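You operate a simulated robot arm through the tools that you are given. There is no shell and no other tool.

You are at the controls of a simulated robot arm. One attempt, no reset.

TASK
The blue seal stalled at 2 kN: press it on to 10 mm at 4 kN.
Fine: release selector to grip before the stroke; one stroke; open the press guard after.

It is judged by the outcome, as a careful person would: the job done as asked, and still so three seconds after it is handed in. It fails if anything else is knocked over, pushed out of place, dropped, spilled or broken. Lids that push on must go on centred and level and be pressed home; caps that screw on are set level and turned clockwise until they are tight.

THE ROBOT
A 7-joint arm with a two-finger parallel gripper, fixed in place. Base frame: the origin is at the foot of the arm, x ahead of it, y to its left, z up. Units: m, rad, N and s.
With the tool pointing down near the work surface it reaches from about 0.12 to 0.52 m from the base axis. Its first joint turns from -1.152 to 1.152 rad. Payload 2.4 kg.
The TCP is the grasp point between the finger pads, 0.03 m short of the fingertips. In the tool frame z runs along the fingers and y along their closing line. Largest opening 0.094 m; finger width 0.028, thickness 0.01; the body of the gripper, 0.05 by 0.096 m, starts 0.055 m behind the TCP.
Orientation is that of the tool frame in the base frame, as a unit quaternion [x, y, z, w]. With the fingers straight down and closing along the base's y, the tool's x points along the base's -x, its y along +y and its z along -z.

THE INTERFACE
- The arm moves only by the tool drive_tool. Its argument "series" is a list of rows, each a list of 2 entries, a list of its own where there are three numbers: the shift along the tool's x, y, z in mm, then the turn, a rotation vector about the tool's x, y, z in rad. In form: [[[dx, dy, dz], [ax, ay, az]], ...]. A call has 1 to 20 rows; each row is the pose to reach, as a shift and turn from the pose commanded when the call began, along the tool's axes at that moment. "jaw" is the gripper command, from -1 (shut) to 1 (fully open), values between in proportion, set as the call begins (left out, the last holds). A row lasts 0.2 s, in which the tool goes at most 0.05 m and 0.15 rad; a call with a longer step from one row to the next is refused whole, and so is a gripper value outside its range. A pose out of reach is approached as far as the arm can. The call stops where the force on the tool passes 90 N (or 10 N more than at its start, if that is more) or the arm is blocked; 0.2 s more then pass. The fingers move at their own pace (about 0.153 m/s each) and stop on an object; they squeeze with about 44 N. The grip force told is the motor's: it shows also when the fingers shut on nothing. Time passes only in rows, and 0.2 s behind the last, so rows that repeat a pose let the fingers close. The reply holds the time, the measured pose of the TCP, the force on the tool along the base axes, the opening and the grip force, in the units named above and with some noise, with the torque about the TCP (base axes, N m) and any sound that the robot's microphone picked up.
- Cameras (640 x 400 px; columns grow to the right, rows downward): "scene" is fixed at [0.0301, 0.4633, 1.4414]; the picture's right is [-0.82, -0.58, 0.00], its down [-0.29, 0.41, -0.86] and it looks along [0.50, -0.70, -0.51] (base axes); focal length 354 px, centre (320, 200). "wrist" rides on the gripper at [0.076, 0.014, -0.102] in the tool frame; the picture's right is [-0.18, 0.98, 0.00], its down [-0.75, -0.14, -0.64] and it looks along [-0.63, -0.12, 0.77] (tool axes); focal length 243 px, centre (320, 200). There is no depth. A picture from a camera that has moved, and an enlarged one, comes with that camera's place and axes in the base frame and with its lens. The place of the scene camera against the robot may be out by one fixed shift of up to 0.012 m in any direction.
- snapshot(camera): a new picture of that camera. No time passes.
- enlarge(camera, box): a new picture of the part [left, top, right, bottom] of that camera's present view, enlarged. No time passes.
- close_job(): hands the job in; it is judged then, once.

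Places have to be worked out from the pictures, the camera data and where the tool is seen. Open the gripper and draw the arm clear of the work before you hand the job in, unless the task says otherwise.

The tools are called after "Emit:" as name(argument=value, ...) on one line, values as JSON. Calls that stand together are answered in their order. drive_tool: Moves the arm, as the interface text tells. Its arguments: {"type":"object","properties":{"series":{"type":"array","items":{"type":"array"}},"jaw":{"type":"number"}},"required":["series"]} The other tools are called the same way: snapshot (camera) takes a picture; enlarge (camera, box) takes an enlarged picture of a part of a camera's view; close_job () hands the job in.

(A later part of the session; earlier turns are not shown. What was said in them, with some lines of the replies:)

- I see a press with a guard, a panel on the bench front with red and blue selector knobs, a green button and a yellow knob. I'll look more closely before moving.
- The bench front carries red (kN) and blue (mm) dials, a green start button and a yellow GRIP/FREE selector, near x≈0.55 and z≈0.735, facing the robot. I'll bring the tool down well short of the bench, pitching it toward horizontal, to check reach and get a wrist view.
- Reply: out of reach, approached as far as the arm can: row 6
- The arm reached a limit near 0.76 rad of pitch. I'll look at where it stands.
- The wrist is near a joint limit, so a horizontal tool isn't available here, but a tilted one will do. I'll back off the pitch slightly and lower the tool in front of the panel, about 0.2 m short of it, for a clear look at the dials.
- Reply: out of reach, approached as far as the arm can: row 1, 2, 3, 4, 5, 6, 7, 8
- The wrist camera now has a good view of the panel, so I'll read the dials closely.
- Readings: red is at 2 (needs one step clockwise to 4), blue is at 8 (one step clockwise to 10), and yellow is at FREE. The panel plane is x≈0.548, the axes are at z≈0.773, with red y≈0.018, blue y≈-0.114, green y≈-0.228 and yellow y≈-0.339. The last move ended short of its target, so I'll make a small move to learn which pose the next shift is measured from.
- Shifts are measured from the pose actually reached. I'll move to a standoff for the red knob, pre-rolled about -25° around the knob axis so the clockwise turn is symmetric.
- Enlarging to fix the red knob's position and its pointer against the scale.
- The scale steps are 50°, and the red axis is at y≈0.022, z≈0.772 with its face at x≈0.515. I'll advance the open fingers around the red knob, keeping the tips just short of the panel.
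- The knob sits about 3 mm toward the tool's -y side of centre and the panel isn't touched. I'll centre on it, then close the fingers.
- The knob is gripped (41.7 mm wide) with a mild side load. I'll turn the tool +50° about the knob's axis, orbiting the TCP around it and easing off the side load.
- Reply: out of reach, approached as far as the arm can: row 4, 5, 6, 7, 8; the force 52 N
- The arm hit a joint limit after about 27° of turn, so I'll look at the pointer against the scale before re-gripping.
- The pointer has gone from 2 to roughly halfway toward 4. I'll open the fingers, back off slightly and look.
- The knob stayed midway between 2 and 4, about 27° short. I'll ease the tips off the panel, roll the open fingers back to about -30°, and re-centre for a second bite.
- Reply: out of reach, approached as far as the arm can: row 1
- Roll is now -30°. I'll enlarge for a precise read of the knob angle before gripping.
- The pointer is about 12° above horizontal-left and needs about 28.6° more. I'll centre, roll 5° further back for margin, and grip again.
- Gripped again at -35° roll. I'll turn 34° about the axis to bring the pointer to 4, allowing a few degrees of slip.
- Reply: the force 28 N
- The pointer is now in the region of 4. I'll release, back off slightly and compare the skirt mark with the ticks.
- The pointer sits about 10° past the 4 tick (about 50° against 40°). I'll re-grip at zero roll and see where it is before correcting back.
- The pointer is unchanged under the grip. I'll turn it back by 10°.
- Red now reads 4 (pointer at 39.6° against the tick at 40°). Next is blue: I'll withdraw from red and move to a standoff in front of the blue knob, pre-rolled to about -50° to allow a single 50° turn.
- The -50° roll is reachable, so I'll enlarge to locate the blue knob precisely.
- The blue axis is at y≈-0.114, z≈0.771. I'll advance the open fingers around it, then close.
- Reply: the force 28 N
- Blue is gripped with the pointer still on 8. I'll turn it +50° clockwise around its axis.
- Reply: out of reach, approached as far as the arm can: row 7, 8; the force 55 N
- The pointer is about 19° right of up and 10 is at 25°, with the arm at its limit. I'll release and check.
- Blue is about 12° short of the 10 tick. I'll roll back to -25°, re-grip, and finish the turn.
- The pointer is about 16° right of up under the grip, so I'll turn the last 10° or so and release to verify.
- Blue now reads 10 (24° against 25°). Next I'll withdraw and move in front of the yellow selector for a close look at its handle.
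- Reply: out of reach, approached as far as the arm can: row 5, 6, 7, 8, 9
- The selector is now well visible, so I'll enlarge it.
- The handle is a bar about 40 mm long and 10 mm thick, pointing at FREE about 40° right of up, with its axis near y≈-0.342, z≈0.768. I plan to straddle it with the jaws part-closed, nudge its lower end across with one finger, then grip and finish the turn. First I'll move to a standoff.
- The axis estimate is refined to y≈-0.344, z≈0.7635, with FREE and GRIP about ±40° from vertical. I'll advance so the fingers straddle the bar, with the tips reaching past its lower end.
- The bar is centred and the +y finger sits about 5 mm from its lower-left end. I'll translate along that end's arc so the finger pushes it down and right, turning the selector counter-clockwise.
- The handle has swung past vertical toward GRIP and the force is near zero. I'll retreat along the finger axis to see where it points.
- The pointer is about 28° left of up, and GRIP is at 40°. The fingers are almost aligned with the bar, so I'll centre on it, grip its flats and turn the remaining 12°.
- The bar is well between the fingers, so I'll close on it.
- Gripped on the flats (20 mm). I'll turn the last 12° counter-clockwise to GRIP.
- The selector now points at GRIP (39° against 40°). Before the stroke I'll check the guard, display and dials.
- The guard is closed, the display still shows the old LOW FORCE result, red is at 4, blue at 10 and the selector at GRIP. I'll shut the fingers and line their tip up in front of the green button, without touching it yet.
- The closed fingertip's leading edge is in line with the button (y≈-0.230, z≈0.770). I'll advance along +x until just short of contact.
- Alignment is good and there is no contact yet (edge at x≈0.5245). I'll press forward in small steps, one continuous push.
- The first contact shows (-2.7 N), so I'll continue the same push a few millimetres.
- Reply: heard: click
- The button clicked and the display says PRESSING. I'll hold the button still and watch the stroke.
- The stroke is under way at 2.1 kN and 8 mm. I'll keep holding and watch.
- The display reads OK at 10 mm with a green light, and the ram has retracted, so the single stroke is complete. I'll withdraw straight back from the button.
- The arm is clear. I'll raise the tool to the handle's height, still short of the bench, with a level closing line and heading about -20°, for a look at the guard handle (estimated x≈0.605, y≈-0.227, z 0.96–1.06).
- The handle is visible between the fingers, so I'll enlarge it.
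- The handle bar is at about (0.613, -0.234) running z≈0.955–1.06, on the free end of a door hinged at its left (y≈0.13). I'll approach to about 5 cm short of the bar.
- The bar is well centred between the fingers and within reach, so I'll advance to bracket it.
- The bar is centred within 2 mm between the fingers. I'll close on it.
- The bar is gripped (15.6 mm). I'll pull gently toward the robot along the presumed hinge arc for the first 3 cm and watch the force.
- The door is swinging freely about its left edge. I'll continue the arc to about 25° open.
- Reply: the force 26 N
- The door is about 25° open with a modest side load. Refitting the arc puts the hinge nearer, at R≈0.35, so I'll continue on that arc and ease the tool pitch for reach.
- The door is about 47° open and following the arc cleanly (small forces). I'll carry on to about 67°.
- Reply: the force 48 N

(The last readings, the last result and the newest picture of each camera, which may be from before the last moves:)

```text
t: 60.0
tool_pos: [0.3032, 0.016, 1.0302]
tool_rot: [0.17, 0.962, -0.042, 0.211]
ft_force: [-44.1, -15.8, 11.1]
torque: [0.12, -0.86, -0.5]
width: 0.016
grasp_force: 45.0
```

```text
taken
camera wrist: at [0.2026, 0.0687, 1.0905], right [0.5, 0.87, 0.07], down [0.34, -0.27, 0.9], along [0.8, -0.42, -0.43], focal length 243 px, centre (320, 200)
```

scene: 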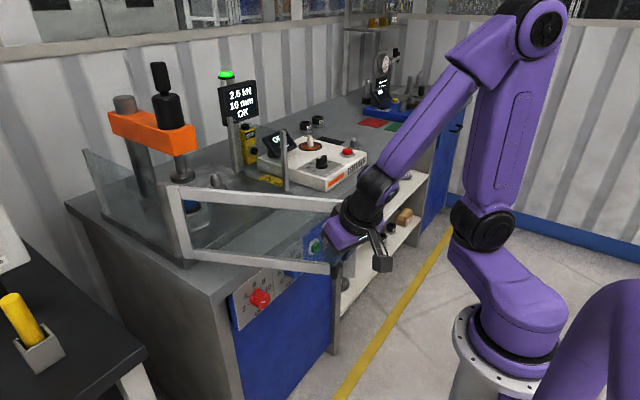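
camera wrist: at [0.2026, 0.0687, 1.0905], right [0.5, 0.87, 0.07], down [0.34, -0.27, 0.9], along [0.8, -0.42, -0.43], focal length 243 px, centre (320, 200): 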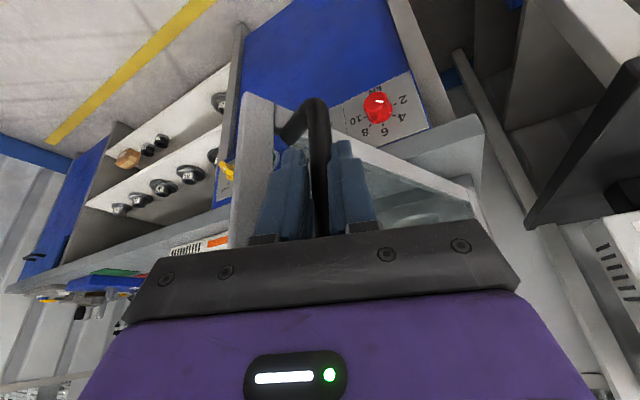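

The door is about 67° open, and the remaining force is purely radial from a slight arc mismatch. I'll relax that, release the handle, and back away up and out.

Emit:
drive_tool(series=[[[3.8, -3.1, -1.7], [0, 0, 0]], [[3.8, -3.1, -1.7], [0, 0, 0]]])

Emit:
drive_tool(series=[[[0, 0, 0], [0, 0, 0]], [[0, 0, 0], [0, 0, 0]], [[4, 0, -20], [0, 0, 0]], [[8, 0, -50], [0, 0, 0]], [[8, 0, -85], [0, 0, 0]], [[8, 0, -120], [0, 0, 0]]], jaw=0.3)

Emit:
snapshot(camera="scene")

Emit:
snapshot(camera="wrist")

```text
t: 60.6
tool_pos: [0.302, 0.019, 1.0294]
tool_rot: [0.167, 0.962, -0.036, 0.213]
ft_force: [4.2, 2.4, -34.9]
torque: [0.68, 0.5, 0.18]
width: 0.0159
grasp_force: 45.1
```

```text
t: 62.0
tool_pos: [0.245, 0.0387, 1.1337]
tool_rot: [0.169, 0.962, -0.038, 0.212]
ft_force: [-0.6, 0.8, -0.4]
torque: [-0.04, -0.01, 0.01]
width: 0.0611
grasp_force: 0.0
```

```text
taken
```

scene: 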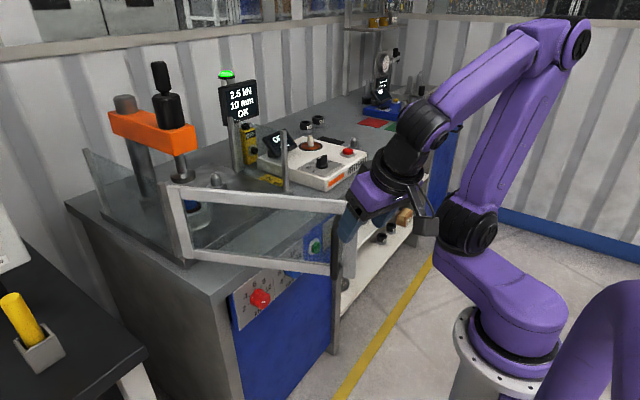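

```text
taken
camera wrist: at [0.1442, 0.0903, 1.1949], right [0.49, 0.87, 0.08], down [0.34, -0.27, 0.9], along [0.8, -0.42, -0.43], focal length 243 px, centre (320, 200)
```

wrist: 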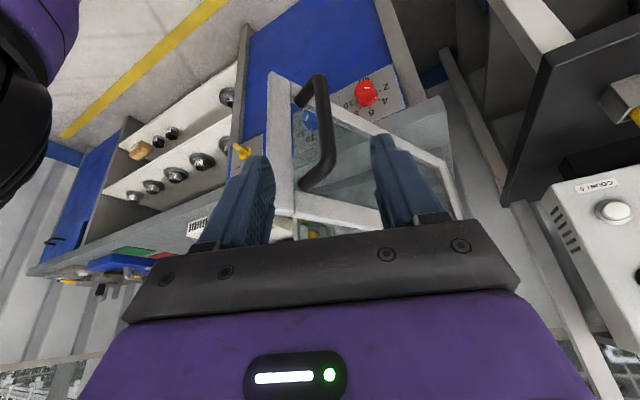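

The door stays about 67° open and the display reads 10 mm OK. I'll swing it further by passing over it to its inner side with fingers shut and nudging it outward.

Emit:
drive_tool(series=[[[-17, -4, -34], [0, 0, 0]], [[-34.7, -9, -67.7], [0, 0, 0]], [[-66, -31, -50], [0, 0, 0]], [[-97.5, -52, -32.6], [0, 0, 0]], [[-129, -73, -15], [0, 0, 0]], [[-160.4, -94.9, 2.4], [0, 0, 0]], [[-160.4, -94.9, 2.4], [0, 0, 0]]], jaw=-1)

Emit:
snapshot(camera="scene")

Emit:
snapshot(camera="wrist")

```text
t: 63.6
tool_pos: [0.3539, -0.1059, 1.2013]
tool_rot: [0.17, 0.961, -0.037, 0.213]
ft_force: [-0.1, -1.1, -0.2]
torque: [-0.01, -0.02, 0.0]
width: 0.0
grasp_force: 32.8
```

```text
taken
```

scene: 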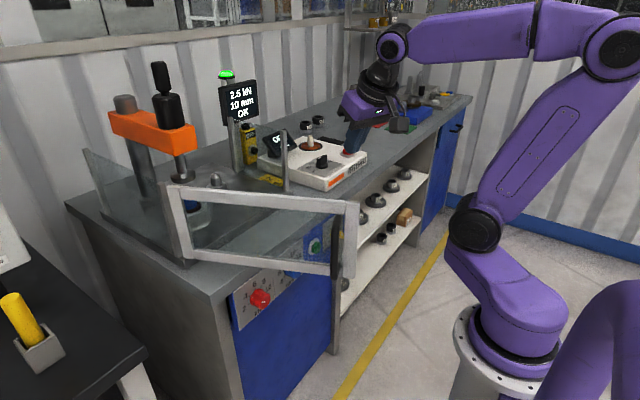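

```text
taken
camera wrist: at [0.2529, -0.0529, 1.2634], right [0.49, 0.87, 0.08], down [0.34, -0.27, 0.9], along [0.8, -0.42, -0.43], focal length 243 px, centre (320, 200)
```

wrist: 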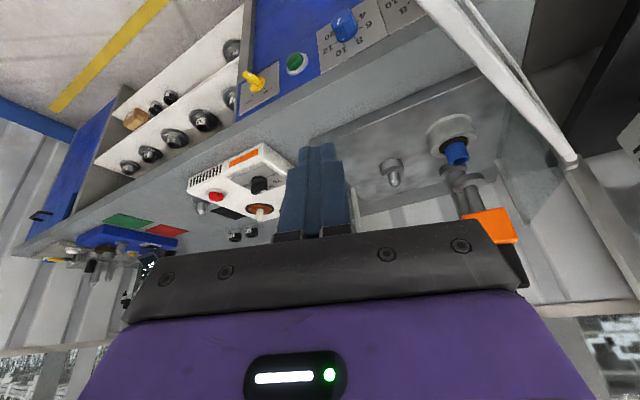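

The tool is on the inner side, and the door top is at about z≈1.105. I'll lower until only the fingers overlap the top of the door frame, clear of it for now.

Emit:
drive_tool(series=[[[17.5, 4, 35.6], [0, 0, 0]], [[35, 8, 71], [0, 0, 0]], [[52.5, 11.7, 106.8], [0, 0, 0]], [[52.5, 11.7, 106.8], [0, 0, 0]]])

Emit:
snapshot(camera="scene")

Emit:
snapshot(camera="wrist")

```text
t: 64.6
tool_pos: [0.3558, -0.0923, 1.0804]
tool_rot: [0.169, 0.961, -0.037, 0.214]
ft_force: [-0.5, 0.1, -0.4]
torque: [0.01, 0.0, -0.02]
width: 0.0
grasp_force: 33.1
```

```text
taken
```

scene: 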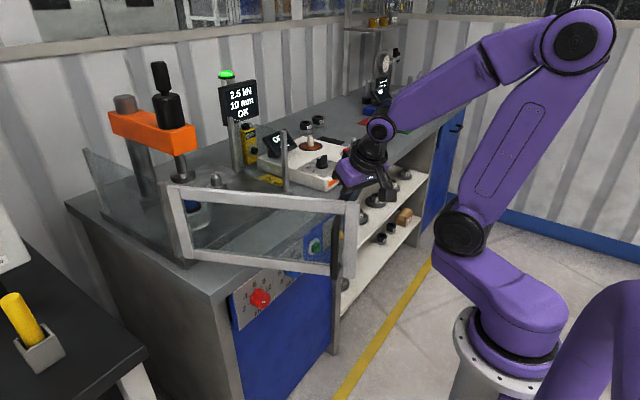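

```text
taken
camera wrist: at [0.254, -0.0406, 1.1416], right [0.49, 0.87, 0.08], down [0.34, -0.27, 0.9], along [0.8, -0.42, -0.43], focal length 243 px, centre (320, 200)
```

wrist: 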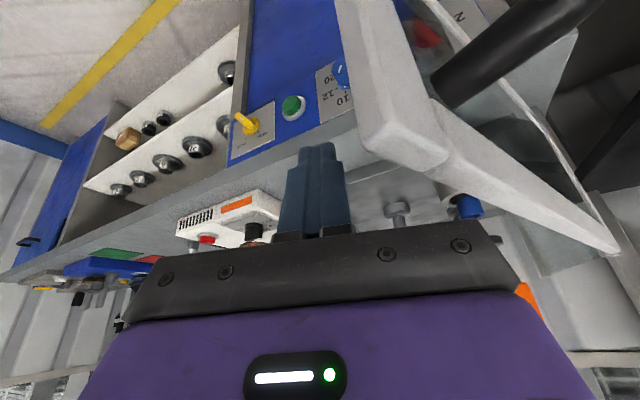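

The free end of the door is at about (0.315, -0.047) and the gripper body clears its top. I'll push slowly in +y along the arc.

Emit:
drive_tool(series=[[[6, 17, -3], [0, 0, 0]], [[11.4, 34.7, -5.6], [0, 0, 0]], [[17, 44, -8.4], [0, 0, 0]], [[23, 54, -11.2], [0, 0, 0]], [[29, 63.5, -14], [0, 0, 0]], [[34.8, 73.2, -16.8], [0, 0, 0]], [[42, 84.4, -20.3], [0, 0, 0]], [[49, 95.7, -23.7], [0, 0, 0]], [[56.5, 106.9, -27.2], [0, 0, 0]], [[62.5, 117, -30], [0, 0, 0]], [[68.5, 127.6, -33], [0, 0, 0]], [[74.5, 138, -35.9], [0, 0, 0]]])

Emit:
snapshot(camera="scene")

Emit:
snapshot(camera="wrist")

```text
t: 67.2
tool_pos: [0.3223, 0.0679, 1.0822]
tool_rot: [0.17, 0.961, -0.038, 0.213]
ft_force: [-0.4, 0.1, 0.6]
torque: [-0.01, 0.01, 0.03]
width: 0.0
grasp_force: 33.1
```

```text
taken
```

scene: 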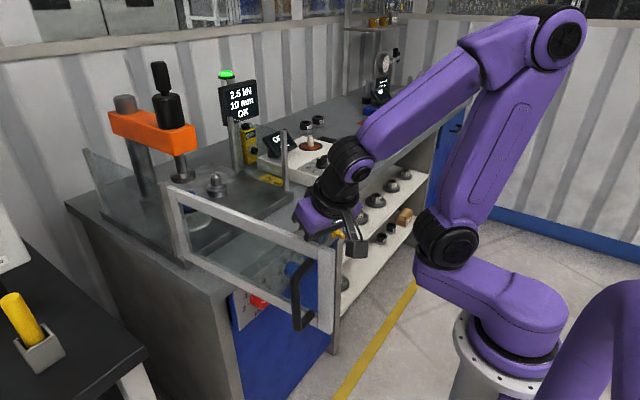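

```text
taken
camera wrist: at [0.2221, 0.1201, 1.1433], right [0.49, 0.87, 0.08], down [0.34, -0.27, 0.9], along [0.8, -0.42, -0.43], focal length 243 px, centre (320, 200)
```

wrist: 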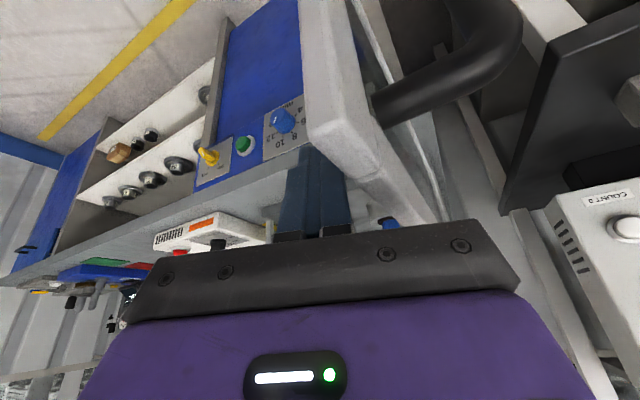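

The guard now stands roughly 85–90° open with no force on the tool. I'll back away from it, lift clear and open the gripper.

Emit:
drive_tool(series=[[[-15, -31, 7], [0, 0, 0]], [[-30.2, -62.3, 14.6], [0, 0, 0]], [[-51.7, -66.5, -22.3], [0, 0, 0]], [[-73.2, -70.7, -59.2], [0, 0, 0]], [[-94.7, -74.9, -96.1], [0, 0, 0]], [[-116.3, -79.1, -132.9], [0, 0, 0]], [[-116.3, -79.1, -132.9], [0, 0, 0]]], jaw=-1)

Emit:
drive_tool(series=[[[0, 0, 0], [0, 0, 0]], [[0, 0, 0], [0, 0, 0]], [[0, 0, 0], [0, 0, 0]], [[0, 0, 0], [0, 0, 0]]], jaw=1)

Emit:
snapshot(camera="scene")

Emit:
enlarge(camera="scene", box=[80, 60, 360, 350])

Emit:
snapshot(camera="wrist")

```text
t: 68.8
tool_pos: [0.3417, -0.0245, 1.2524]
tool_rot: [0.169, 0.962, -0.037, 0.212]
ft_force: [-0.6, -0.5, -0.2]
torque: [0.02, -0.04, -0.02]
width: 0.0
grasp_force: 32.9
```

```text
t: 69.8
tool_pos: [0.3417, -0.0233, 1.2519]
tool_rot: [0.169, 0.961, -0.037, 0.213]
ft_force: [0.5, 0.4, 0.1]
torque: [0.04, -0.01, 0.02]
width: 0.0942
grasp_force: 0.1
```

```text
taken
```

scene: 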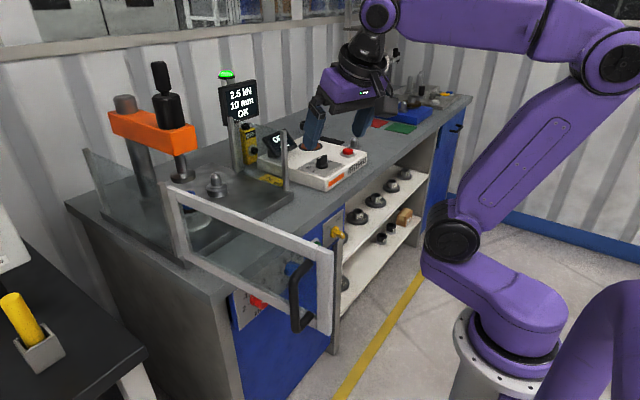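

```text
1.38 times, centred on (220, 205) of scene
camera zoom: at [0.0301, 0.4633, 1.4414], right [-0.82, -0.58, 0.0], down [-0.29, 0.41, -0.86], along [0.5, -0.7, -0.51], focal length 488 px, centre (458, 193)
```

zoom: 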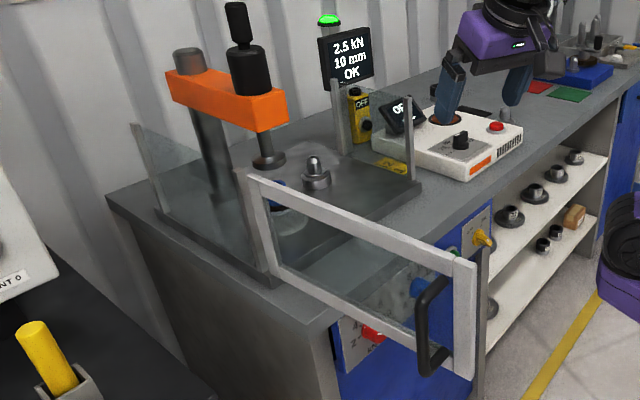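

```text
taken
camera wrist: at [0.2408, 0.028, 1.3129], right [0.49, 0.87, 0.08], down [0.34, -0.27, 0.9], along [0.8, -0.42, -0.43], focal length 243 px, centre (320, 200)
```

wrist: 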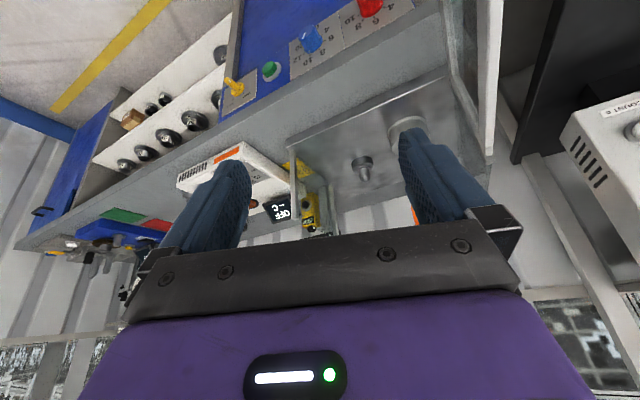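

The display shows 2.5 kN, 10 mm, OK with the green light on. Red is at 4, blue at 10, the selector at GRIP, and the guard stands open. The gripper is open and clear and nothing else has moved, so I'm handing the job in.

Emit:
close_job()

```text
The job is handed in.
```

The blue seal is pressed on to 10 mm. The press shows OK with its green light on, after one stroke.

- **Settings:** I set the force dial to 4 kN, the distance dial to 10 mm and the release selector to GRIP before starting. Both dials took more than one grip to land on their marks; I checked each pointer against its tick in the camera view.
- **Stroke:** I pressed the green button once and held it until the press showed OK. The final reading was 2.5 kN at 10 mm, so the seal reached depth below the 4 kN setting.
- **Guard:** I opened it after the stroke, first by the handle and then with a push from inside. It stands at roughly 85–90° and stayed there when I backed away.

The gripper is open and clear of the work. I saw nothing else knocked or moved in the final pictures.
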